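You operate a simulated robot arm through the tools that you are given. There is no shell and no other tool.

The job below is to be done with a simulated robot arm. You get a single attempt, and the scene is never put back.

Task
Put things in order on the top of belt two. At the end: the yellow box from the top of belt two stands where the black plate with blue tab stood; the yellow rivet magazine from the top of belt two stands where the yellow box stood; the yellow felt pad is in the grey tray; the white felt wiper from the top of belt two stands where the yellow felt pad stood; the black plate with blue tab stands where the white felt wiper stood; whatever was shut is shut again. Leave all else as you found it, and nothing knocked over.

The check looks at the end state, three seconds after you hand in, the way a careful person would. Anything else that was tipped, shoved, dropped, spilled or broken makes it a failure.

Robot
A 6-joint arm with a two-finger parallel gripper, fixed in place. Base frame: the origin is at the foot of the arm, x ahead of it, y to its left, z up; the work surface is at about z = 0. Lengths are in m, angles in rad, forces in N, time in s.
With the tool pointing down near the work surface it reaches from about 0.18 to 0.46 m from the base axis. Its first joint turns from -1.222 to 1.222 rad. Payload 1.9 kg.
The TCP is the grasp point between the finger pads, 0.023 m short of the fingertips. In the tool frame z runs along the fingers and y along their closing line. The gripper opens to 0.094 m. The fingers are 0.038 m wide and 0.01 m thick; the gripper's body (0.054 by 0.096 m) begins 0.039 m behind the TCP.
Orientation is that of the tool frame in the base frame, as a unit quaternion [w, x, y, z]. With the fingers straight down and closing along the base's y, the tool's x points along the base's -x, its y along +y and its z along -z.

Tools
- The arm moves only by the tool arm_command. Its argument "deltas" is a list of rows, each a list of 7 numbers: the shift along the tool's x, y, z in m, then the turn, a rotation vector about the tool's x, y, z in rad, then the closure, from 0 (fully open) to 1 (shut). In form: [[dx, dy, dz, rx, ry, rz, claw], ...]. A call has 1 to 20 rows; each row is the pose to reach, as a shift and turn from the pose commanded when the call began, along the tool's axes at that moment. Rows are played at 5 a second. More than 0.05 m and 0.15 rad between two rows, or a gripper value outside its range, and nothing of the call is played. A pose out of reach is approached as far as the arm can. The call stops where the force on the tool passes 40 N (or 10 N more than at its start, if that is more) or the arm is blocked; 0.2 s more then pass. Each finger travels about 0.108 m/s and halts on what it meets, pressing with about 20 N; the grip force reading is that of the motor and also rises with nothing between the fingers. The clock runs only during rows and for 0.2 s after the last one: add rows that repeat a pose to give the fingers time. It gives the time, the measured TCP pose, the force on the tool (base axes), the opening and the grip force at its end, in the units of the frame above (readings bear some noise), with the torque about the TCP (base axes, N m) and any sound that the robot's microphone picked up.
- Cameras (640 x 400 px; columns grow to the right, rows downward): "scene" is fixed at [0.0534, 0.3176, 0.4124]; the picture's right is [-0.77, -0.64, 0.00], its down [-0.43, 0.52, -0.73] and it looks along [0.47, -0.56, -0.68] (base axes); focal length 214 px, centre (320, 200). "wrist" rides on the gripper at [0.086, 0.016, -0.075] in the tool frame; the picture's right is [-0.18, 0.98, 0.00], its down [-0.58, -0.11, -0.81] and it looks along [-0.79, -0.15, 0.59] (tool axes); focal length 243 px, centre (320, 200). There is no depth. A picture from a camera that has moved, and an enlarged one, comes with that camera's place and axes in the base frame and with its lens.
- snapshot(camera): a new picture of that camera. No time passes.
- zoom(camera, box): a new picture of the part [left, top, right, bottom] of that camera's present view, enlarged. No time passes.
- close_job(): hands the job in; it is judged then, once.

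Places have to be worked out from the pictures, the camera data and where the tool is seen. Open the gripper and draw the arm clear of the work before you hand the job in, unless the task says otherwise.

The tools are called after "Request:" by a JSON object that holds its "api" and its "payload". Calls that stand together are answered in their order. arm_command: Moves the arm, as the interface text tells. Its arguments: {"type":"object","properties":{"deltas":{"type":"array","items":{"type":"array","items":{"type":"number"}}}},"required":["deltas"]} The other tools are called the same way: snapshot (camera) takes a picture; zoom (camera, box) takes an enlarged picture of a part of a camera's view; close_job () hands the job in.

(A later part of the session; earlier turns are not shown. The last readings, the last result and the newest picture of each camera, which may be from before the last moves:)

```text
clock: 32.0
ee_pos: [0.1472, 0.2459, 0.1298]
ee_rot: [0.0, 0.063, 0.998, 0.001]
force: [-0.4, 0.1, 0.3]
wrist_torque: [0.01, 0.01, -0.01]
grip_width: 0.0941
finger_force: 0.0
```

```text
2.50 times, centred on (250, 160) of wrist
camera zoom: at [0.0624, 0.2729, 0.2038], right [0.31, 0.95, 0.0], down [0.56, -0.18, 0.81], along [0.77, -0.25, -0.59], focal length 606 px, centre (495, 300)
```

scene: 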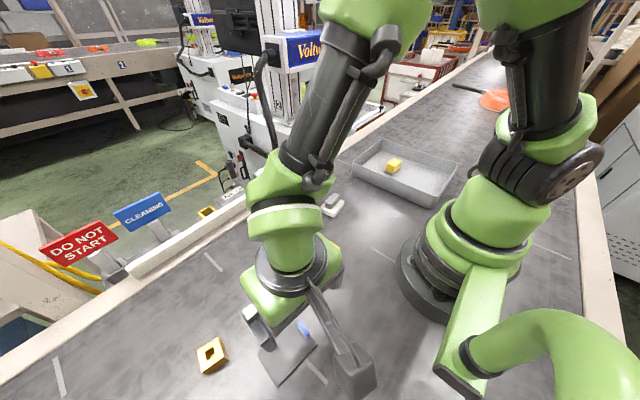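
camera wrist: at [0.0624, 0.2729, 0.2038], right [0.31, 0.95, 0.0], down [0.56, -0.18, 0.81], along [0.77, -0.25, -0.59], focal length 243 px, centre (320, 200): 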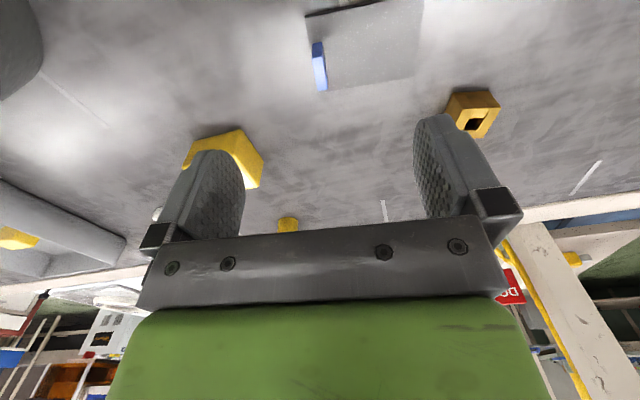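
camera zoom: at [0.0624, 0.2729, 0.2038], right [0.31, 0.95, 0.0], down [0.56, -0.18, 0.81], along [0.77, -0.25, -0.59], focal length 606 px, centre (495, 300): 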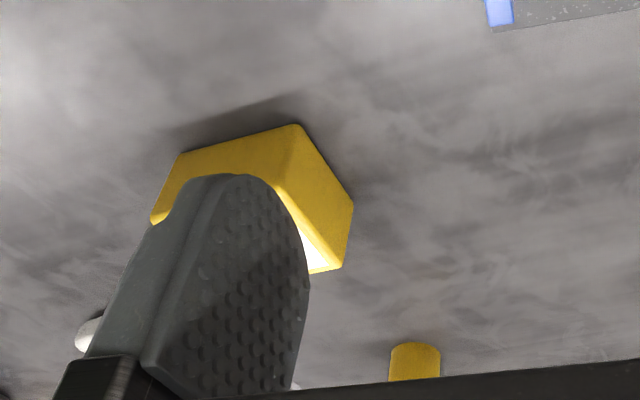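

The wrist view puts the tab centre at (0.146, 0.246), right on the tool axis. I'm descending to just above the tab before the final approach, with the gripper half closed.

Request:
{"api": "arm_command", "payload": {"deltas": [[0, 0, 0.03, 0, 0, 0, 0.3], [0, 0, 0.055, 0, 0, 0, 0.5], [0, 0, 0.075, 0, 0, 0, 0.6], [0, 0, 0.075, 0, 0, 0, 0.6], [0, 0, 0.075, 0, 0, 0, 0.6]]}}

Request:
{"api": "zoom", "payload": {"camera": "wrist", "box": [220, 50, 460, 200]}}

Request:
{"api": "zoom", "payload": {"camera": "scene", "box": [230, 260, 390, 400]}}

```text
clock: 33.2
ee_pos: [0.1484, 0.2461, 0.0528]
ee_rot: [0.0, 0.064, 0.998, 0.0]
force: [-0.7, -0.3, -0.4]
wrist_torque: [0.01, 0.0, -0.02]
grip_width: 0.0378
finger_force: 0.0
```

```text
2.67 times, centred on (340, 125) of wrist
camera zoom: at [0.0634, 0.2737, 0.1271], right [0.31, 0.95, 0.0], down [0.56, -0.18, 0.81], along [0.77, -0.25, -0.59], focal length 647 px, centre (267, 400)
```

zoom: 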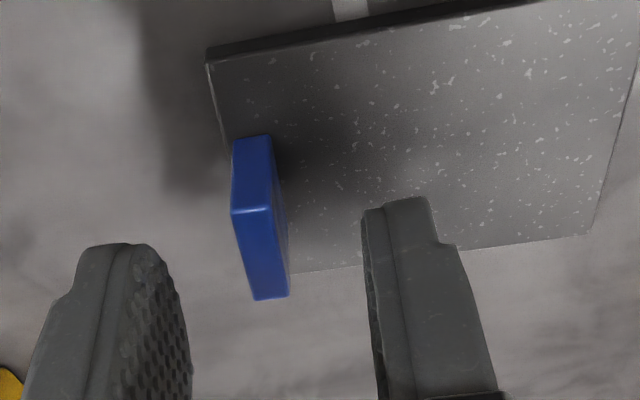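

```text
2.86 times, centred on (310, 330) of scene
camera zoom: at [0.0534, 0.3176, 0.4124], right [-0.77, -0.64, 0.0], down [-0.43, 0.52, -0.73], along [0.47, -0.56, -0.68], focal length 613 px, centre (349, -171)
```

zoom: 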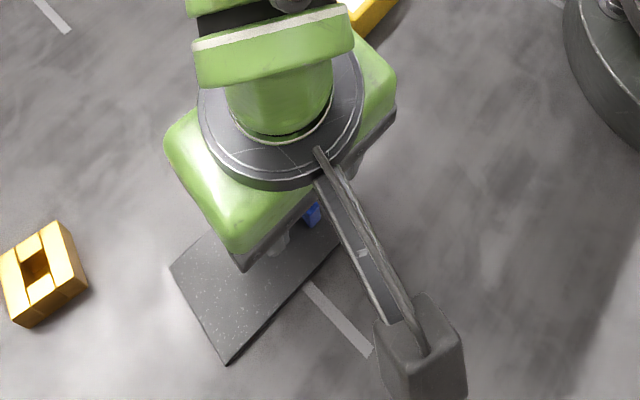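

The tab is centred between the fingers. I'm descending 21 mm so the fingertips sit just above the plate, then closing on the tab.

Request:
{"api": "arm_command", "payload": {"deltas": [[0, 0, 0.011, 0, 0, 0, 0.6], [0, 0, 0.021, 0, 0, 0, 0.6], [0, 0, 0.021, 0, 0, 0, 0.6], [0, 0, 0.021, 0, 0, 0, 0.7], [0, 0, 0.021, 0, 0, 0, 0.8], [0, 0, 0.021, 0, 0, 0, 0.9], [0, 0, 0.021, 0, 0, 0, 1], [0, 0, 0.021, 0, 0, 0, 1], [0, 0, 0.021, 0, 0, 0, 1]]}}

Request:
{"api": "zoom", "payload": {"camera": "wrist", "box": [220, 50, 460, 200]}}

```text
clock: 35.2
ee_pos: [0.1471, 0.2469, 0.0324]
ee_rot: [0.001, 0.063, 0.998, 0.001]
force: [-0.8, 0.6, -0.5]
wrist_torque: [-0.04, 0.01, 0.03]
grip_width: 0.0075
finger_force: 20.1
```

```text
2.67 times, centred on (340, 125) of wrist
camera zoom: at [0.0628, 0.2745, 0.1068], right [0.31, 0.95, 0.0], down [0.56, -0.18, 0.81], along [0.77, -0.25, -0.59], focal length 647 px, centre (267, 400)
```

zoom: 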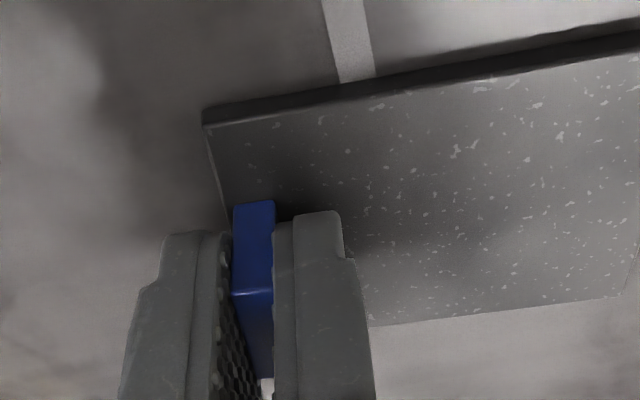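

The tab is gripped (7.5 mm, 20 N). I'm lifting slowly and checking that the plate hangs level.

Request:
{"api": "arm_command", "payload": {"deltas": [[0, 0, -0.005, 0, 0, 0, 1], [0, 0, -0.015, 0, 0, 0, 1], [0, 0, -0.035, 0, 0, 0, 1], [0, 0, -0.06, 0, 0, 0, 1], [0, 0, -0.085, 0, 0, 0, 1], [0, 0, -0.105, 0, 0, 0, 1], [0, 0, -0.105, 0, 0, 0, 1]]}}

Request:
{"api": "snapshot", "payload": {"camera": "wrist"}}

Request:
{"api": "snapshot", "payload": {"camera": "scene"}}

```text
clock: 36.8
ee_pos: [0.1472, 0.2468, 0.1388]
ee_rot: [0.0, 0.063, 0.998, 0.001]
force: [1.1, -0.6, -0.5]
wrist_torque: [0.0, 0.0, -0.01]
grip_width: 0.0076
finger_force: 19.6
```

```text
taken
camera wrist: at [0.0637, 0.2739, 0.2122], right [0.31, 0.95, 0.0], down [0.56, -0.18, 0.81], along [0.77, -0.25, -0.59], focal length 243 px, centre (320, 200)
```

wrist: 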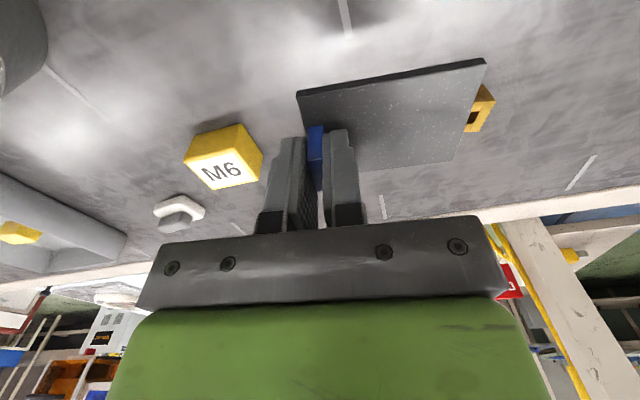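

```text
taken
```

scene: 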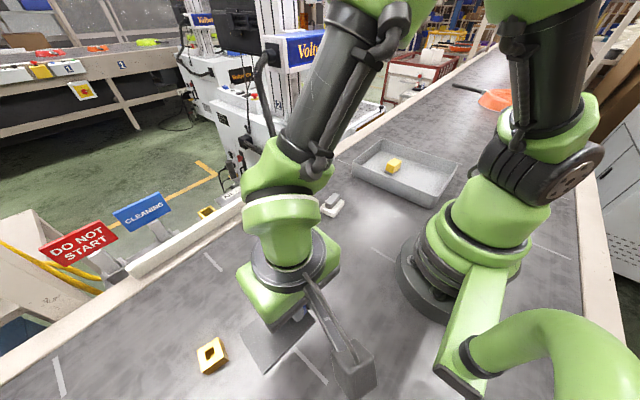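

The plate hangs level. I'm carrying it to the wiper's old place, with TCP target (0.327, 0.205) so the plate centre lands at (0.331, 0.240).

Request:
{"api": "arm_command", "payload": {"deltas": [[-0.0263, -0.0027, 0, 0, 0, 0, 1], [-0.0525, -0.0055, 0, 0, 0, 0, 1], [-0.0788, -0.0082, 0, 0, 0, 0, 1], [-0.1051, -0.0109, 0, 0, 0, 0, 1], [-0.1314, -0.0136, 0, 0, 0, 0, 1], [-0.1576, -0.0164, 0, 0, 0, 0, 1], [-0.1841, -0.0192, 0, 0, 0, 0, 1], [-0.1841, -0.0192, 0, 0, 0, 0, 1], [-0.1841, -0.0192, 0, 0, 0, 0, 1]]}}

Request:
{"api": "snapshot", "payload": {"camera": "wrist"}}

Request:
{"api": "snapshot", "payload": {"camera": "scene"}}

```text
clock: 38.8
ee_pos: [0.3267, 0.2051, 0.1382]
ee_rot: [-0.001, 0.065, 0.998, 0.001]
force: [0.1, -0.3, -0.7]
wrist_torque: [-0.01, 0.01, -0.02]
grip_width: 0.0075
finger_force: 19.8
```

```text
taken
camera wrist: at [0.2425, 0.2322, 0.2119], right [0.31, 0.95, 0.0], down [0.56, -0.18, 0.81], along [0.77, -0.25, -0.59], focal length 243 px, centre (320, 200)
```

wrist: 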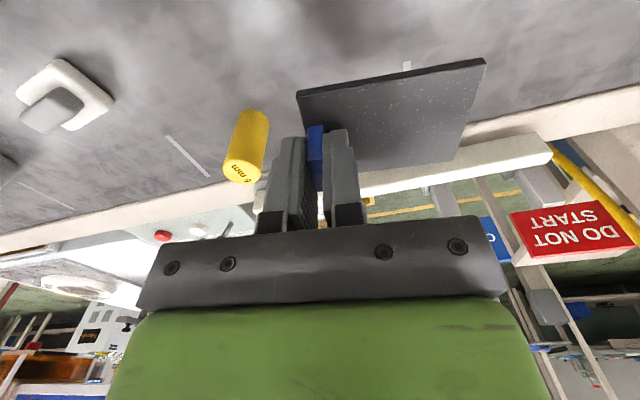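

```text
taken
```

scene: 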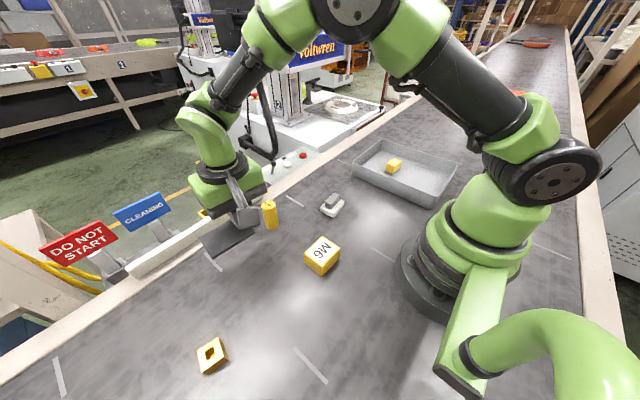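

The arm is on target and the magazine stands clear of the gripper body. I'm lowering the plate to just above the belt.

Request:
{"api": "arm_command", "payload": {"deltas": [[-0.001, 0, 0.03, 0, 0, 0, 1], [-0.001, 0, 0.06, 0, 0, 0, 1], [-0.001, 0, 0.085, 0, 0, 0, 1], [-0.001, 0, 0.1, 0, 0, 0, 1], [-0.001, 0, 0.102, 0, 0, 0, 1], [-0.001, 0, 0.102, 0, 0, 0, 1]]}}

Request:
{"api": "zoom", "payload": {"camera": "scene", "box": [160, 170, 320, 290]}}

Request:
{"api": "snapshot", "payload": {"camera": "wrist"}}

```text
clock: 40.2
ee_pos: [0.329, 0.2052, 0.0364]
ee_rot: [0.001, 0.064, 0.998, 0.001]
force: [0.0, 0.2, -0.9]
wrist_torque: [-0.05, -0.03, 0.01]
grip_width: 0.0075
finger_force: 19.6
```

```text
3.33 times, centred on (240, 230) of scene
camera zoom: at [0.0534, 0.3176, 0.4124], right [-0.77, -0.64, 0.0], down [-0.43, 0.52, -0.73], along [0.47, -0.56, -0.68], focal length 715 px, centre (587, 100)
```

zoom: 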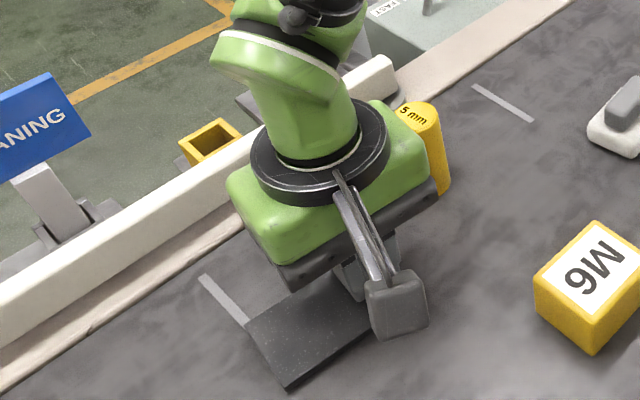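

```text
taken
camera wrist: at [0.2439, 0.232, 0.1105], right [0.31, 0.95, 0.0], down [0.56, -0.18, 0.81], along [0.77, -0.25, -0.59], focal length 243 px, centre (320, 200)
```

wrist: 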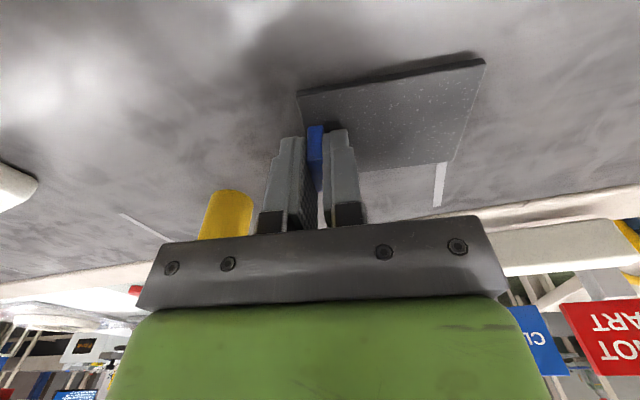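

The plate is about 3.5 mm above the belt. I'm stepping down gently.

Request:
{"api": "arm_command", "payload": {"deltas": [[0, 0, 0.001, 0, 0, 0, 1], [0, 0, 0.002, 0, 0, 0, 1], [0, 0, 0.003, 0, 0, 0, 1], [0, 0, 0.003, 0, 0, 0, 1]]}}

```text
clock: 41.2
ee_pos: [0.3298, 0.2047, 0.0325]
ee_rot: [0.0, 0.063, 0.998, 0.001]
force: [-4.0, -5.3, 10.4]
wrist_torque: [-0.05, 0.07, 0.01]
grip_width: 0.0078
finger_force: 20.1
```

There is contact at about 10 N. I open slightly (to ~28 mm), then rise straight up.

Request:
{"api": "arm_command", "payload": {"deltas": [[0, 0, -0.0005, 0, 0, 0, 1], [0, 0, -0.0005, 0, 0, 0, 0.85], [0, 0, -0.0005, 0, 0, 0, 0.7], [0, 0, -0.0005, 0, 0, 0, 0.7], [0, 0, -0.0005, 0, 0, 0, 0.7], [0, 0, -0.02, 0, 0, 0, 0.7], [0, 0, -0.05, 0, 0, 0, 0.7], [0, 0, -0.085, 0, 0, 0, 0.7], [0, 0, -0.12, 0, 0, 0, 0.5], [0, 0, -0.12, 0, 0, 0, 0.2], [0, 0, -0.12, 0, 0, 0, 0]]}}

Request:
{"api": "snapshot", "payload": {"camera": "wrist"}}

Request:
{"api": "snapshot", "payload": {"camera": "scene"}}

```text
clock: 43.6
ee_pos: [0.3294, 0.2035, 0.1529]
ee_rot: [0.001, 0.063, 0.998, 0.0]
force: [0.5, 0.3, 0.6]
wrist_torque: [0.02, 0.01, 0.02]
grip_width: 0.0943
finger_force: 0.0
```

```text
taken
camera wrist: at [0.2443, 0.231, 0.2271], right [0.31, 0.95, 0.0], down [0.56, -0.18, 0.81], along [0.77, -0.25, -0.59], focal length 243 px, centre (320, 200)
```

wrist: 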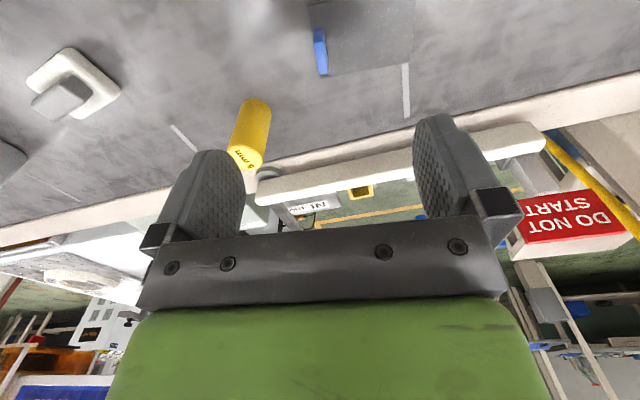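

```text
taken
```

scene: 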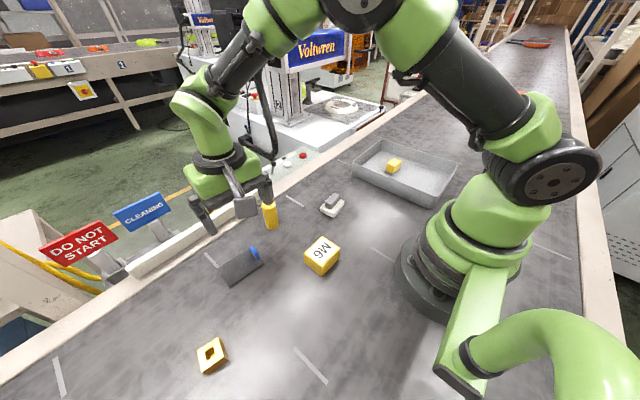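

The plate is set down cleanly. I'm moving to hover over the M6 box near (0.207, 0.127) and zooming on the placed plate to verify its position.

Request:
{"api": "arm_command", "payload": {"deltas": [[0.0222, -0.0183, 0, 0, 0, 0, 0], [0.0444, -0.0366, 0, 0, 0, 0, 0], [0.0665, -0.055, 0, 0, 0, 0, 0], [0.0887, -0.0733, 0, 0, 0, 0, 0], [0.1109, -0.0916, 0, 0, 0, 0, 0], [0.1109, -0.0916, 0, 0, 0, 0, 0], [0.1109, -0.0916, 0, 0, 0, 0, 0]]}}

Request:
{"api": "zoom", "payload": {"camera": "wrist", "box": [230, 0, 410, 120]}}

Request:
{"api": "zoom", "payload": {"camera": "scene", "box": [200, 225, 280, 295]}}

Request:
{"api": "snapshot", "payload": {"camera": "scene"}}

```text
clock: 45.2
ee_pos: [0.2064, 0.1284, 0.1528]
ee_rot: [0.0, 0.064, 0.998, 0.001]
force: [1.2, 0.0, -0.5]
wrist_torque: [0.05, -0.01, 0.0]
grip_width: 0.0937
finger_force: 0.1
```

```text
3.33 times, centred on (320, 60) of wrist
camera zoom: at [0.1225, 0.1548, 0.2275], right [0.31, 0.95, 0.0], down [0.56, -0.18, 0.81], along [0.77, -0.25, -0.59], focal length 809 px, centre (320, 667)
```

zoom: 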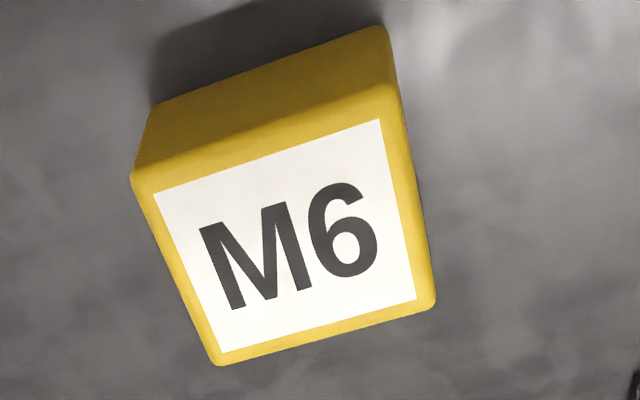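

```text
5.71 times, centred on (240, 260) of scene
camera zoom: at [0.0534, 0.3176, 0.4124], right [-0.77, -0.64, 0.0], down [-0.43, 0.52, -0.73], along [0.47, -0.56, -0.68], focal length 1226 px, centre (777, -143)
```

zoom: 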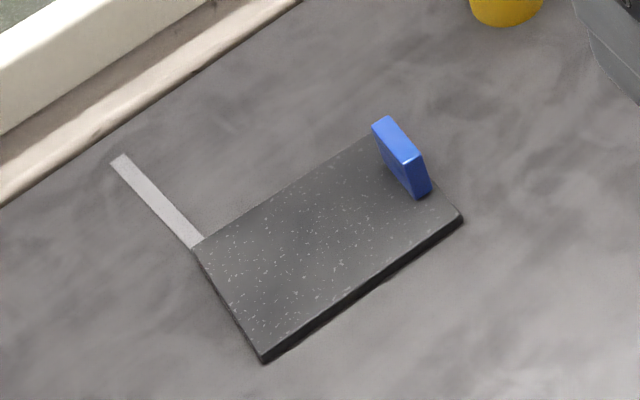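

```text
taken
```

scene: 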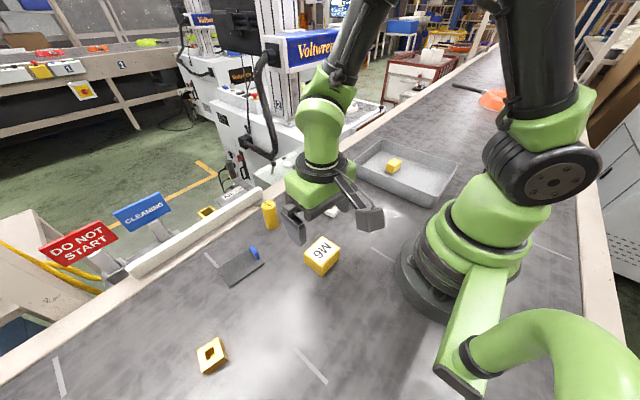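

The plate centre matches the wiper's original spot within about 1 mm. The box is centred at about (0.209, 0.121), roughly 47 × 57 × 40 mm with yaw about -0.035. I'm aligning and descending partway.

Request:
{"api": "arm_command", "payload": {"deltas": [[-0.0015, -0.0022, 0.025, 0, 0, -0.03, 0], [-0.003, -0.0045, 0.05, 0, 0, -0.06, 0], [-0.0045, -0.0067, 0.07, 0, 0, -0.093, 0], [-0.0045, -0.0067, 0.07, 0, 0, -0.093, 0], [-0.0045, -0.0067, 0.07, 0, 0, -0.093, 0]]}}

Request:
{"api": "snapshot", "payload": {"camera": "wrist"}}

Request:
{"api": "zoom", "payload": {"camera": "scene", "box": [260, 180, 420, 300]}}

```text
clock: 46.4
ee_pos: [0.2093, 0.1204, 0.0809]
ee_rot: [0.001, 0.016, 1.0, 0.0]
force: [-0.6, -0.5, 0.5]
wrist_torque: [-0.02, 0.02, -0.01]
grip_width: 0.0938
finger_force: 0.0
```

```text
taken
camera wrist: at [0.1227, 0.1398, 0.1556], right [0.22, 0.98, 0.0], down [0.58, -0.13, 0.81], along [0.79, -0.17, -0.59], focal length 243 px, centre (320, 200)
```

wrist: 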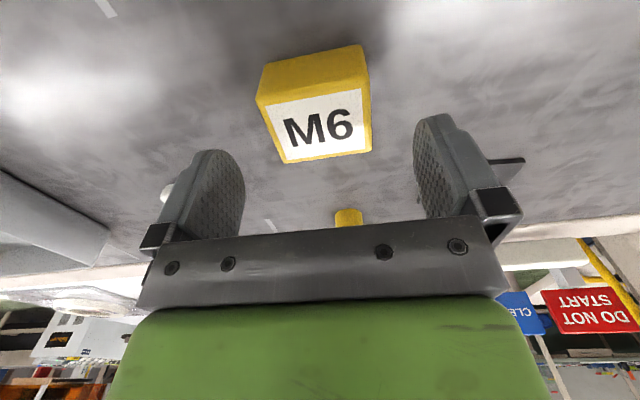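

```text
3.33 times, centred on (340, 240) of scene
camera zoom: at [0.0534, 0.3176, 0.4124], right [-0.77, -0.64, 0.0], down [-0.43, 0.52, -0.73], along [0.47, -0.56, -0.68], focal length 715 px, centre (253, 67)
```

zoom: 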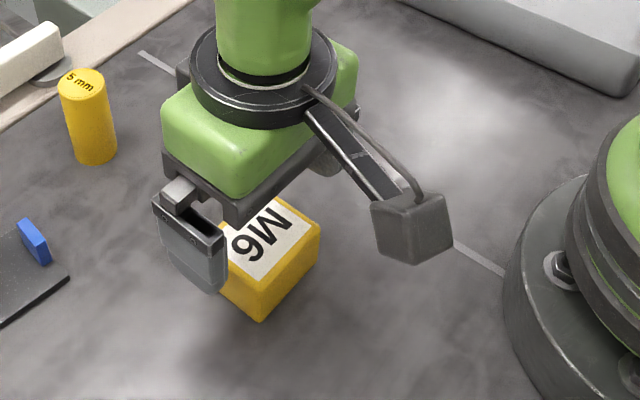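

The box is centred between the fingers. I'm descending to z≈0.029 and closing on its sides.

Request:
{"api": "arm_command", "payload": {"deltas": [[0, 0, 0.02, 0, 0, 0, 0], [0, 0, 0.04, 0, 0, 0, 0], [0, 0, 0.052, 0, 0, 0, 0], [0, 0, 0.052, 0, 0, 0, 0], [0, 0, 0.052, 0, 0, 0, 0.2], [0, 0, 0.052, 0, 0, 0, 0.4], [0, 0, 0.052, 0, 0, 0, 0.65], [0, 0, 0.052, 0, 0, 0, 0.65], [0, 0, 0.052, 0, 0, 0, 0.65]]}}

Request:
{"api": "snapshot", "payload": {"camera": "wrist"}}

```text
clock: 48.4
ee_pos: [0.2092, 0.1208, 0.029]
ee_rot: [0.001, 0.017, 1.0, 0.001]
force: [-0.3, 0.3, -0.2]
wrist_torque: [0.05, 0.01, 0.0]
grip_width: 0.0597
finger_force: 19.8
```

```text
taken
camera wrist: at [0.1225, 0.1406, 0.1038], right [0.22, 0.98, 0.0], down [0.58, -0.13, 0.81], along [0.79, -0.17, -0.59], focal length 243 px, centre (320, 200)
```

wrist: 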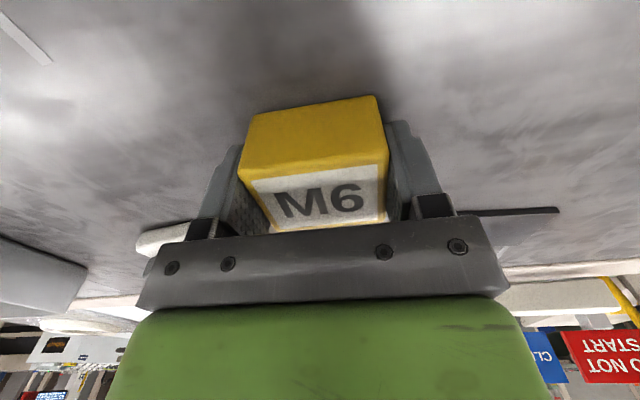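

The box is held (0.060 m, 20 N). I'm lifting and carrying it to the plate's former centre at about (0.150, 0.282).

Request:
{"api": "arm_command", "payload": {"deltas": [[0, 0, -0.01, 0, 0, 0, 0.65], [0, 0, -0.04, 0, 0, 0, 0.65], [0, 0, -0.07, 0, 0, 0, 0.65], [0.0108, 0.0265, -0.09, 0, 0, 0, 0.65], [0.0215, 0.0529, -0.09, 0, 0, 0, 0.65], [0.0323, 0.0794, -0.09, 0, 0, 0, 0.65], [0.0431, 0.1059, -0.09, 0, 0, 0, 0.65], [0.0538, 0.1323, -0.09, 0, 0, 0, 0.65], [0.0646, 0.1588, -0.09, 0, 0, 0, 0.65], [0.0646, 0.1588, -0.09, 0, 0, 0, 0.65], [0.0646, 0.1588, -0.09, 0, 0, 0, 0.65]]}}

Request:
{"api": "snapshot", "payload": {"camera": "wrist"}}

Request:
{"api": "snapshot", "payload": {"camera": "scene"}}

```text
clock: 50.8
ee_pos: [0.152, 0.2818, 0.1214]
ee_rot: [0.0, 0.018, 1.0, 0.0]
force: [0.2, 0.1, -1.5]
wrist_torque: [0.01, 0.01, 0.03]
grip_width: 0.0598
finger_force: 20.2
```

```text
taken
camera wrist: at [0.064, 0.3014, 0.195], right [0.22, 0.98, 0.0], down [0.58, -0.13, 0.81], along [0.79, -0.17, -0.59], focal length 243 px, centre (320, 200)
```

wrist: 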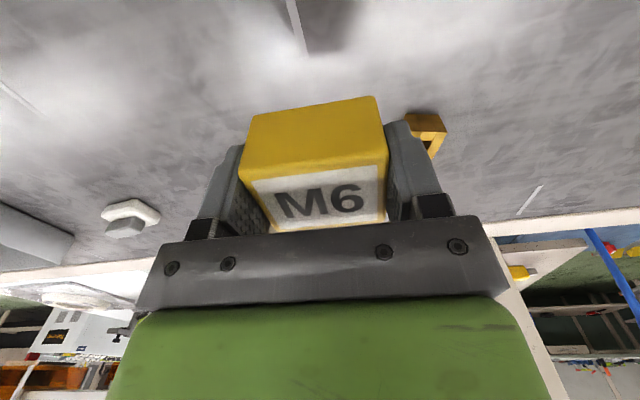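

```text
taken
```

scene: 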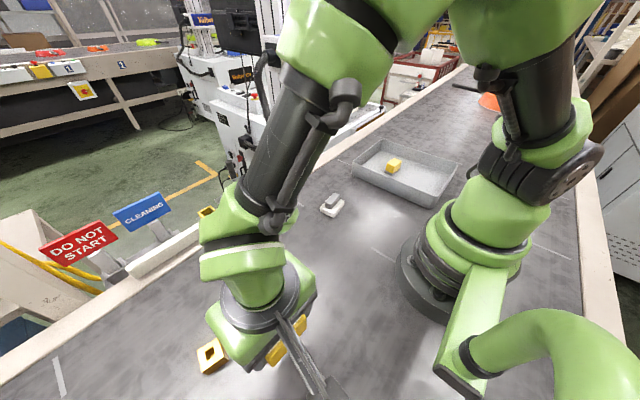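

The position is (0.150, 0.282), and the gold frame stands clear. I'm lowering the box.

Request:
{"api": "arm_command", "payload": {"deltas": [[0, 0, 0.03, 0, 0, 0, 0.65], [0, 0, 0.06, 0, 0, 0, 0.65], [0, 0, 0.08, 0, 0, 0, 0.65], [0, 0, 0.088, 0, 0, 0, 0.65], [0, 0, 0.088, 0, 0, 0, 0.65], [0, 0, 0.088, 0, 0, 0, 0.65]]}}

Request:
{"api": "zoom", "payload": {"camera": "scene", "box": [180, 260, 380, 400]}}

Request:
{"api": "snapshot", "payload": {"camera": "wrist"}}

```text
clock: 52.2
ee_pos: [0.1512, 0.2833, 0.0315]
ee_rot: [0.001, 0.018, 1.0, 0.001]
force: [0.6, -0.2, -3.1]
wrist_torque: [-0.01, -0.01, -0.02]
grip_width: 0.0597
finger_force: 20.1
```

```text
2.86 times, centred on (280, 330) of scene
camera zoom: at [0.0534, 0.3176, 0.4124], right [-0.77, -0.64, 0.0], down [-0.43, 0.52, -0.73], along [0.47, -0.56, -0.68], focal length 613 px, centre (434, -171)
```

zoom: 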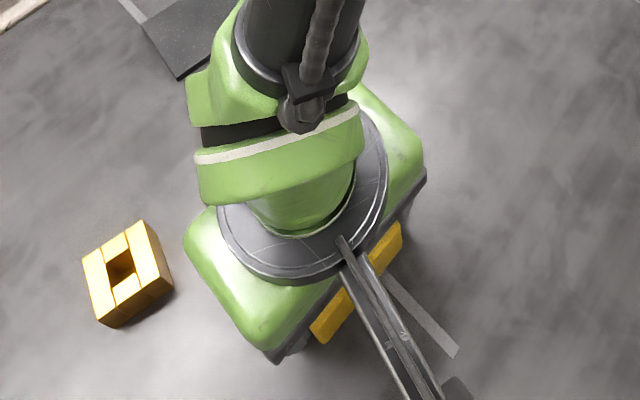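

```text
taken
camera wrist: at [0.0643, 0.3024, 0.106], right [0.22, 0.98, 0.0], down [0.58, -0.13, 0.81], along [0.79, -0.17, -0.59], focal length 243 px, centre (320, 200)
```

wrist: 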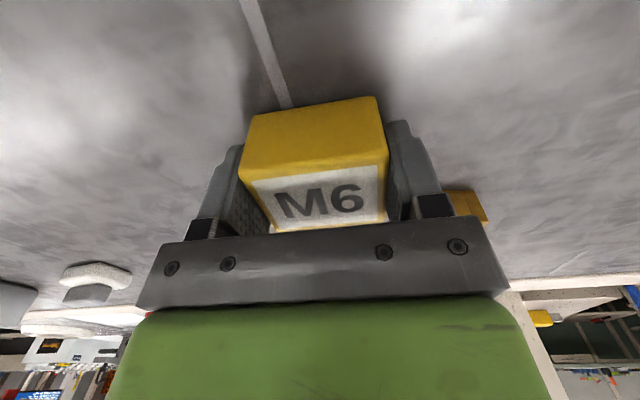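

The box is about 2 mm above the belt. I'm stepping down to contact.

Request:
{"api": "arm_command", "payload": {"deltas": [[0, 0, 0.001, 0, 0, 0, 0.65], [0, 0, 0.002, 0, 0, 0, 0.65], [0, 0, 0.002, 0, 0, 0, 0.65]]}}

```text
clock: 53.0
ee_pos: [0.1497, 0.2823, 0.0302]
ee_rot: [0.001, 0.018, 1.0, 0.001]
force: [-0.7, 0.0, -1.9]
wrist_torque: [-0.01, -0.01, 0.02]
grip_width: 0.0599
finger_force: 20.0
```

There's no contact yet, so I step down one more millimetre.

Request:
{"api": "arm_command", "payload": {"deltas": [[0, 0, 0.001, 0, 0, 0, 0.65], [0, 0, 0.001, 0, 0, 0, 0.65]]}}

```text
clock: 53.6
ee_pos: [0.1506, 0.2826, 0.0289]
ee_rot: [0.0, 0.018, 1.0, 0.001]
force: [0.4, -2.1, 0.8]
wrist_torque: [-0.07, 0.08, -0.02]
grip_width: 0.06
finger_force: 20.1
```

The box is just touching the belt now. I'm opening and rising.

Request:
{"api": "arm_command", "payload": {"deltas": [[0, 0, 0, 0, 0, 0, 0.4], [0, 0, 0, 0, 0, 0, 0.15], [0, 0, 0, 0, 0, 0, 0.1], [0, 0, 0, 0, 0, 0, 0.1], [0, 0, -0.02, 0, 0, 0, 0.1], [0, 0, -0.05, 0, 0, 0, 0.1], [0, 0, -0.09, 0, 0, 0, 0.1], [0, 0, -0.125, 0, 0, 0, 0], [0, 0, -0.125, 0, 0, 0, 0]]}}

Request:
{"api": "snapshot", "payload": {"camera": "wrist"}}

Request:
{"api": "snapshot", "payload": {"camera": "scene"}}

```text
clock: 55.6
ee_pos: [0.1494, 0.2808, 0.1548]
ee_rot: [0.0, 0.018, 1.0, 0.0]
force: [0.6, 0.4, 0.2]
wrist_torque: [0.01, -0.01, -0.04]
grip_width: 0.0938
finger_force: 0.1
```

```text
taken
camera wrist: at [0.0627, 0.3005, 0.2288], right [0.22, 0.98, 0.0], down [0.58, -0.13, 0.81], along [0.79, -0.17, -0.59], focal length 243 px, centre (320, 200)
```

wrist: 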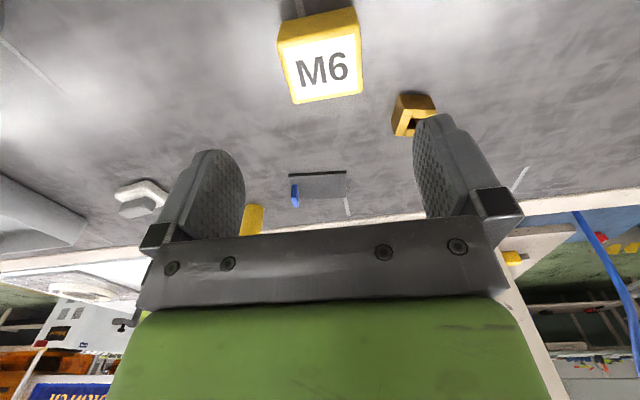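

```text
taken
```

scene: 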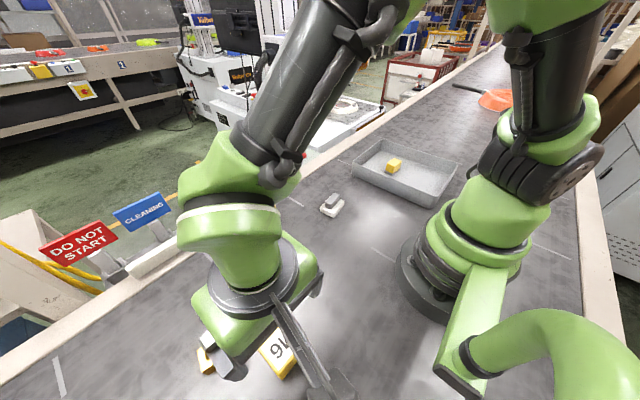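

The box stands in the plate's old place. Now I'm moving to hover over the rivet magazine near (0.3645, 0.125).

Request:
{"api": "arm_command", "payload": {"deltas": [[-0.0276, -0.0185, -0.005, 0, 0, 0, 0], [-0.0552, -0.0371, -0.01, 0, 0, 0, 0], [-0.0828, -0.0556, -0.01, 0, 0, 0, 0], [-0.1104, -0.0742, -0.01, 0, 0, 0, 0], [-0.1381, -0.0927, -0.01, 0, 0, 0, 0], [-0.1657, -0.1113, -0.01, 0, 0, 0, 0], [-0.1933, -0.1298, -0.01, 0, 0, 0, 0], [-0.2209, -0.1484, -0.01, 0, 0, 0, 0], [-0.2209, -0.1484, -0.01, 0, 0, 0, 0], [-0.2209, -0.1484, -0.01, 0, 0, 0, 0]]}}

Request:
{"api": "snapshot", "payload": {"camera": "wrist"}}

Request:
{"api": "snapshot", "payload": {"camera": "scene"}}

Request:
{"api": "zoom", "payload": {"camera": "scene", "box": [230, 310, 350, 400]}}

Request:
{"api": "zoom", "payload": {"camera": "wrist", "box": [240, 0, 400, 120]}}

```text
clock: 57.8
ee_pos: [0.365, 0.1262, 0.1658]
ee_rot: [0.0, 0.017, 1.0, 0.001]
force: [0.7, -0.3, -0.1]
wrist_torque: [0.01, 0.03, -0.02]
grip_width: 0.094
finger_force: 0.1
```

```text
taken
camera wrist: at [0.2786, 0.1444, 0.2393], right [0.22, 0.98, 0.0], down [0.58, -0.13, 0.81], along [0.79, -0.17, -0.59], focal length 243 px, centre (320, 200)
```

wrist: 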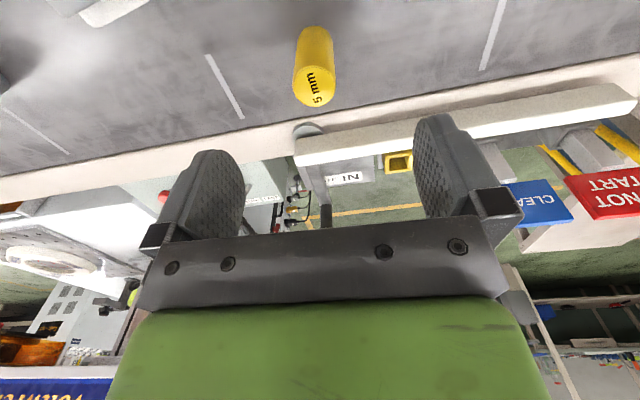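

```text
taken
```

scene: 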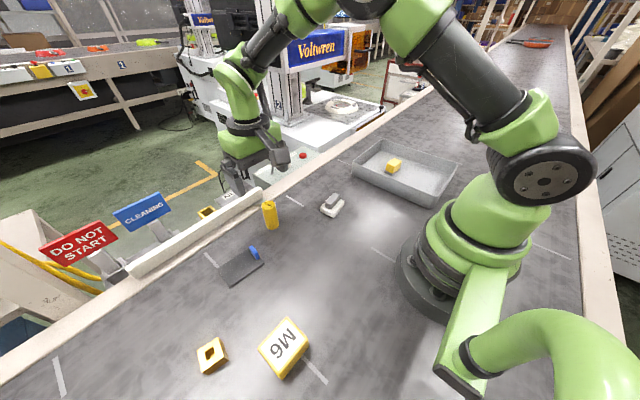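

```text
4.44 times, centred on (290, 355) of scene
camera zoom: at [0.0534, 0.3176, 0.4124], right [-0.77, -0.64, 0.0], down [-0.43, 0.52, -0.73], along [0.47, -0.56, -0.68], focal length 953 px, centre (453, -489)
```

zoom: 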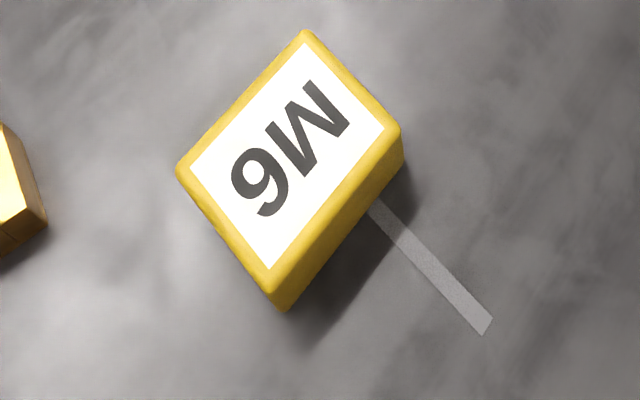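

```text
3.33 times, centred on (320, 60) of wrist
camera zoom: at [0.2786, 0.1444, 0.2393], right [0.22, 0.98, 0.0], down [0.58, -0.13, 0.81], along [0.79, -0.17, -0.59], focal length 809 px, centre (320, 667)
```

zoom: 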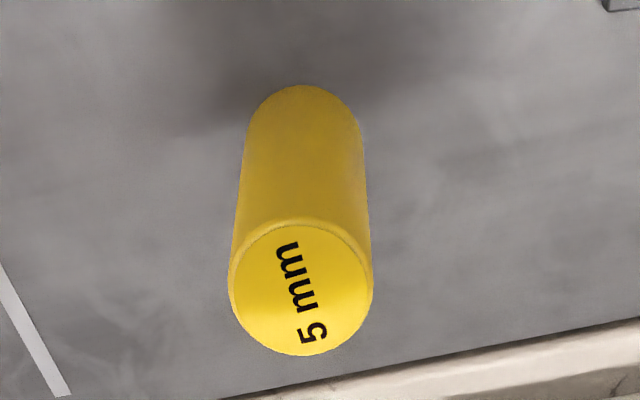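

The magazine axis is at about (0.367, 0.120), roughly 30 mm in diameter and 70 mm tall. I'm aligning and descending to just above its top.

Request:
{"api": "arm_command", "payload": {"deltas": [[-0.0016, -0.0025, 0.02, 0, 0, 0, 0], [-0.0032, -0.0049, 0.045, 0, 0, 0, 0], [-0.0032, -0.0049, 0.06, 0, 0, 0, 0], [-0.0032, -0.0049, 0.06, 0, 0, 0, 0], [-0.0032, -0.0049, 0.06, 0, 0, 0, 0]]}}

Request:
{"api": "snapshot", "payload": {"camera": "wrist"}}

Request:
{"api": "zoom", "payload": {"camera": "scene", "box": [190, 150, 330, 260]}}

```text
clock: 59.0
ee_pos: [0.3683, 0.1225, 0.1046]
ee_rot: [0.001, 0.018, 1.0, 0.001]
force: [0.0, -0.1, -0.5]
wrist_torque: [0.01, -0.02, -0.02]
grip_width: 0.0942
finger_force: 0.0
```

```text
taken
camera wrist: at [0.2819, 0.1403, 0.1788], right [0.22, 0.98, 0.0], down [0.58, -0.13, 0.81], along [0.79, -0.17, -0.59], focal length 243 px, centre (320, 200)
```

wrist: 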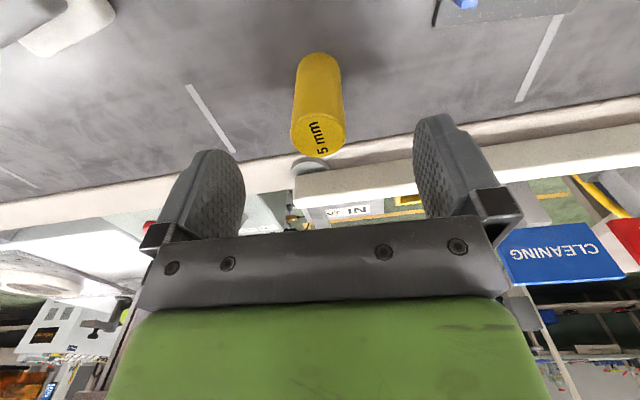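

```text
3.64 times, centred on (260, 205) of scene
camera zoom: at [0.0534, 0.3176, 0.4124], right [-0.77, -0.64, 0.0], down [-0.43, 0.52, -0.73], along [0.47, -0.56, -0.68], focal length 780 px, centre (538, 182)
```

zoom: 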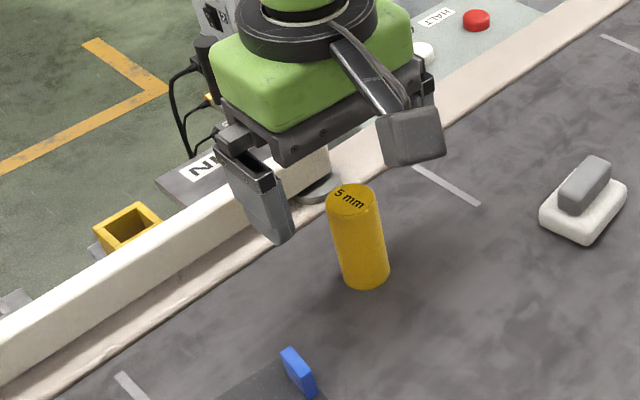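

The magazine is centred between the fingers. I'm descending to z≈0.046 and closing gently.

Request:
{"api": "arm_command", "payload": {"deltas": [[0, 0, 0.02, 0, 0, 0, 0], [0, 0, 0.04, 0, 0, 0, 0], [0, 0, 0.058, 0, 0, 0, 0], [0, 0, 0.058, 0, 0, 0, 0.1], [0, 0, 0.058, 0, 0, 0, 0.3], [0, 0, 0.058, 0, 0, 0, 0.5]]}}

Request:
{"api": "snapshot", "payload": {"camera": "wrist"}}

```text
clock: 60.4
ee_pos: [0.3691, 0.1212, 0.0459]
ee_rot: [0.001, 0.018, 1.0, 0.001]
force: [0.8, 0.9, 0.2]
wrist_torque: [-0.01, -0.04, 0.02]
grip_width: 0.0468
finger_force: 0.1
```

```text
taken
camera wrist: at [0.2825, 0.1404, 0.121], right [0.22, 0.98, 0.0], down [0.58, -0.13, 0.81], along [0.79, -0.17, -0.59], focal length 243 px, centre (320, 200)
```

wrist: 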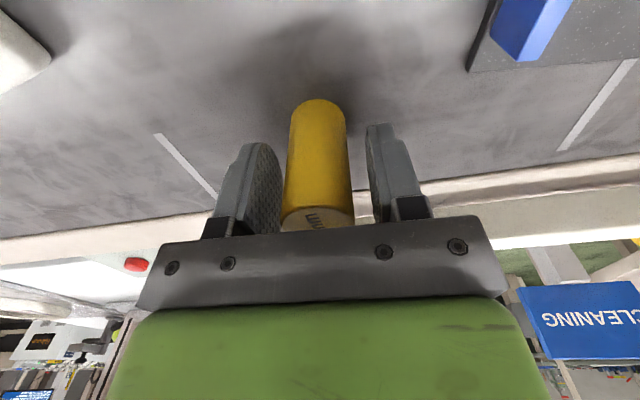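

The magazine is between the pads with small, nearly even gaps. I'm closing the rest of the way.

Request:
{"api": "arm_command", "payload": {"deltas": [[0, 0, 0, 0, 0, 0, 0.6], [0, 0, 0, 0, 0, 0, 0.68], [0, 0, 0, 0, 0, 0, 0.85], [0, 0, 0, 0, 0, 0, 0.85], [0, 0, 0, 0, 0, 0, 0.85]]}}

Request:
{"api": "snapshot", "payload": {"camera": "wrist"}}

```text
clock: 61.6
ee_pos: [0.3683, 0.1214, 0.0467]
ee_rot: [0.001, 0.016, 1.0, 0.001]
force: [0.9, -2.5, 1.7]
wrist_torque: [-0.07, -0.02, 0.02]
grip_width: 0.031
finger_force: 19.9
```

```text
taken
camera wrist: at [0.2825, 0.1404, 0.1211], right [0.22, 0.98, 0.0], down [0.58, -0.13, 0.81], along [0.79, -0.17, -0.59], focal length 243 px, centre (320, 200)
```

wrist: 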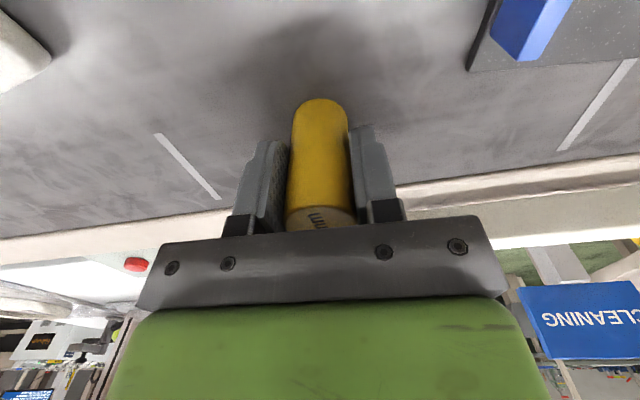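

The magazine is held (31 mm, 20 N). I'm lifting and carrying it to the box's former place at (0.209, 0.121).

Request:
{"api": "arm_command", "payload": {"deltas": [[0, 0, -0.01, 0, 0, 0, 0.85], [0, 0, -0.035, 0, 0, 0, 0.85], [0, 0, -0.06, 0, 0, 0, 0.85], [0.02, -0.0007, -0.08, 0, 0, 0, 0.85], [0.05, -0.0017, -0.08, 0, 0, 0, 0.85], [0.08, -0.0028, -0.08, 0, 0, 0, 0.85], [0.11, -0.0038, -0.08, 0, 0, 0, 0.85], [0.14, -0.0049, -0.08, 0, 0, 0, 0.85], [0.1579, -0.0055, -0.08, 0, 0, 0, 0.85], [0.1579, -0.0055, -0.08, 0, 0, 0, 0.85], [0.1579, -0.0055, -0.08, 0, 0, 0, 0.85]]}}

Request:
{"api": "snapshot", "payload": {"camera": "wrist"}}

Request:
{"api": "snapshot", "payload": {"camera": "scene"}}

```text
clock: 64.0
ee_pos: [0.2127, 0.1224, 0.1283]
ee_rot: [0.001, 0.017, 1.0, 0.001]
force: [-0.1, 0.8, -2.1]
wrist_torque: [-0.01, 0.01, -0.01]
grip_width: 0.0316
finger_force: 21.0
```

```text
taken
camera wrist: at [0.1253, 0.14, 0.2016], right [0.22, 0.98, 0.0], down [0.58, -0.13, 0.81], along [0.79, -0.17, -0.59], focal length 243 px, centre (320, 200)
```

wrist: 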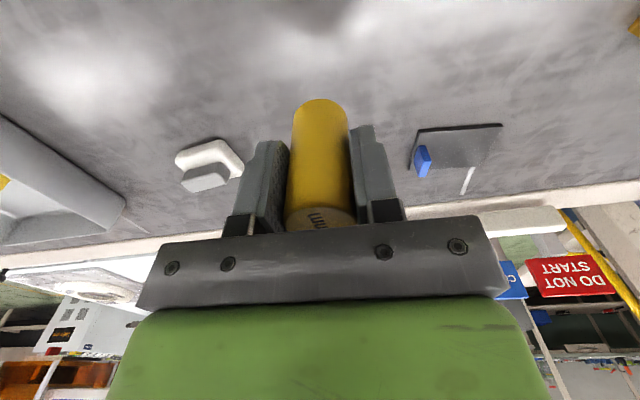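

```text
taken
```

scene: 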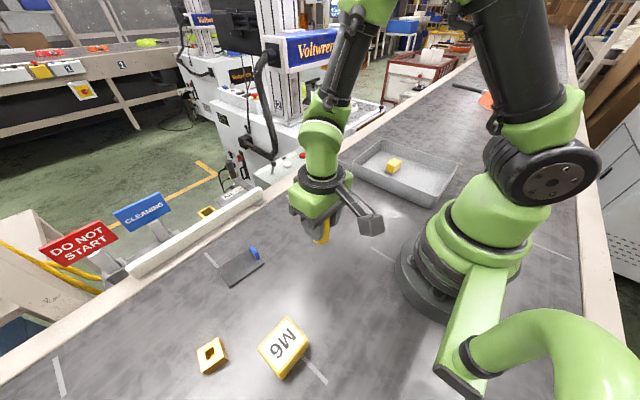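

The TCP is at (0.2105, 0.1215), within a millimetre or two of target. I'm trimming x by 1 mm and lowering to about 2 mm above the belt.

Request:
{"api": "arm_command", "payload": {"deltas": [[0.001, 0, 0.03, 0, 0, 0, 0.85], [0.001, 0, 0.055, 0, 0, 0, 0.85], [0.001, 0, 0.07, 0, 0, 0, 0.85], [0.001, 0, 0.077, 0, 0, 0, 0.85], [0.001, 0, 0.077, 0, 0, 0, 0.85], [0.001, 0, 0.077, 0, 0, 0, 0.85]]}}

Request:
{"api": "snapshot", "payload": {"camera": "wrist"}}

Request:
{"api": "zoom", "payload": {"camera": "scene", "box": [270, 190, 390, 290]}}

```text
clock: 65.4
ee_pos: [0.2108, 0.1193, 0.0491]
ee_rot: [0.001, 0.018, 1.0, 0.0]
force: [-0.4, 1.1, -2.2]
wrist_torque: [-0.03, 0.01, -0.02]
grip_width: 0.0312
finger_force: 20.0
```

```text
taken
camera wrist: at [0.1248, 0.14, 0.123], right [0.22, 0.98, 0.0], down [0.58, -0.13, 0.81], along [0.79, -0.17, -0.59], focal length 243 px, centre (320, 200)
```

wrist: 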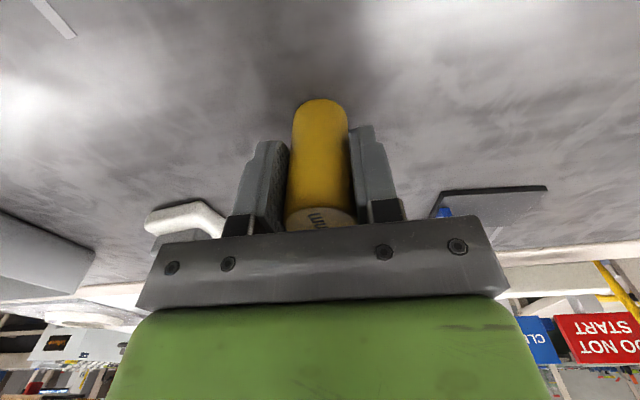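

```text
4.00 times, centred on (330, 240) of scene
camera zoom: at [0.0534, 0.3176, 0.4124], right [-0.77, -0.64, 0.0], down [-0.43, 0.52, -0.73], along [0.47, -0.56, -0.68], focal length 858 px, centre (280, 40)
```

zoom: 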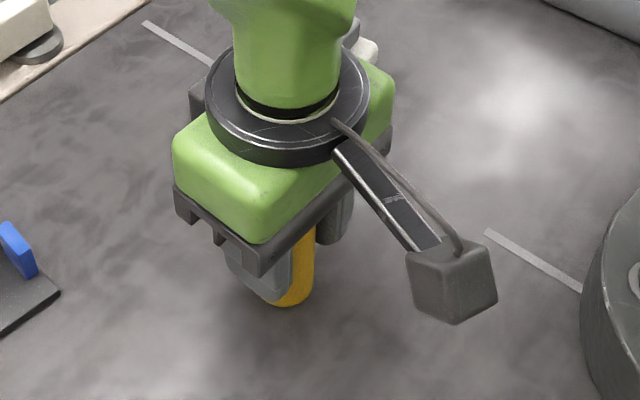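

The magazine is about 2 mm above the belt. I'm stepping down to contact.

Request:
{"api": "arm_command", "payload": {"deltas": [[0, 0, 0.001, 0, 0, 0, 0.85], [0, 0, 0.002, 0, 0, 0, 0.85], [0, 0, 0.002, 0, 0, 0, 0.85]]}}

```text
clock: 66.2
ee_pos: [0.2108, 0.1205, 0.0477]
ee_rot: [0.001, 0.017, 1.0, 0.0]
force: [0.7, -0.8, -2.5]
wrist_torque: [0.03, 0.02, 0.01]
grip_width: 0.0313
finger_force: 19.8
```

No contact yet, so I take another 1 mm step.

Request:
{"api": "arm_command", "payload": {"deltas": [[0, 0, 0.001, 0, 0, 0, 0.85], [0, 0, 0.001, 0, 0, 0, 0.85]]}}

```text
clock: 66.8
ee_pos: [0.2107, 0.1214, 0.0456]
ee_rot: [-0.001, 0.018, 1.0, 0.0]
force: [-2.0, -9.4, 18.3]
wrist_torque: [-0.3, 0.02, -0.05]
grip_width: 0.0315
finger_force: 19.9
```

There is firm contact at 18 N. I'm easing up 1 mm and reading the forces before releasing.

Request:
{"api": "arm_command", "payload": {"deltas": [[0, 0, -0.0007, 0, 0, 0, 0.85], [0, 0, -0.0007, 0, 0, 0, 0.85]]}}

Request:
{"api": "zoom", "payload": {"camera": "wrist", "box": [220, 70, 420, 240]}}

```text
clock: 67.4
ee_pos: [0.2112, 0.1212, 0.046]
ee_rot: [0.001, 0.016, 1.0, 0.001]
force: [-0.2, 0.0, -1.9]
wrist_torque: [-0.01, 0.01, -0.04]
grip_width: 0.031
finger_force: 19.7
```

```text
2.35 times, centred on (320, 155) of wrist
camera zoom: at [0.1245, 0.1408, 0.1211], right [0.22, 0.98, 0.0], down [0.58, -0.13, 0.81], along [0.79, -0.17, -0.59], focal length 571 px, centre (320, 306)
```

zoom: 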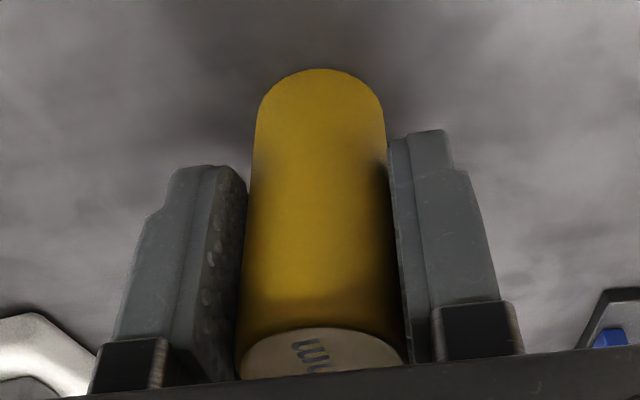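

The magazine hovers well under 1 mm above the belt and upright. I'm opening gradually so it settles.

Request:
{"api": "arm_command", "payload": {"deltas": [[0, 0, 0.0003, 0, 0, 0, 0.85], [0, 0, 0.0003, 0, 0, 0, 0.66], [0, 0, 0.0003, 0, 0, 0, 0.6], [0, 0, 0.0003, 0, 0, 0, 0.5], [0, 0, 0.0003, 0, 0, 0, 0.35], [0, 0, 0.0003, 0, 0, 0, 0.2], [0, 0, 0.0003, 0, 0, 0, 0.2]]}}

Request:
{"api": "snapshot", "payload": {"camera": "wrist"}}

Request:
{"api": "zoom", "payload": {"camera": "scene", "box": [270, 190, 390, 290]}}

```text
clock: 69.0
ee_pos: [0.2104, 0.121, 0.0471]
ee_rot: [0.001, 0.018, 1.0, 0.001]
force: [-0.3, -0.7, 1.2]
wrist_torque: [0.0, 0.01, 0.03]
grip_width: 0.0751
finger_force: 0.1
```

```text
taken
camera wrist: at [0.1247, 0.1407, 0.1209], right [0.22, 0.98, 0.0], down [0.58, -0.13, 0.81], along [0.79, -0.17, -0.59], focal length 243 px, centre (320, 200)
```

wrist: 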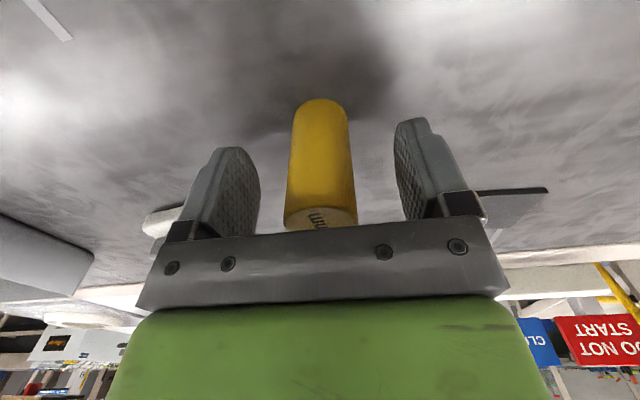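

```text
4.00 times, centred on (330, 240) of scene
camera zoom: at [0.0534, 0.3176, 0.4124], right [-0.77, -0.64, 0.0], down [-0.43, 0.52, -0.73], along [0.47, -0.56, -0.68], focal length 858 px, centre (280, 40)
```

zoom: 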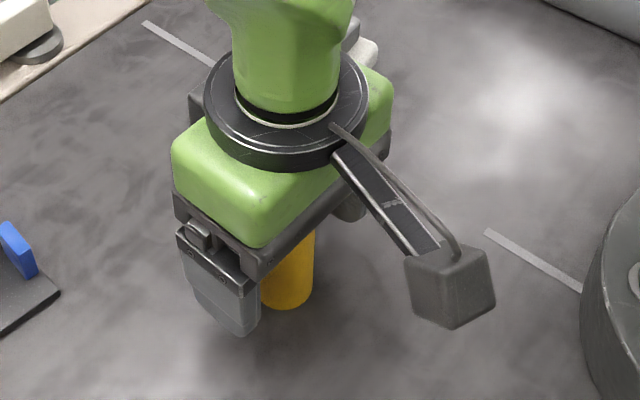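

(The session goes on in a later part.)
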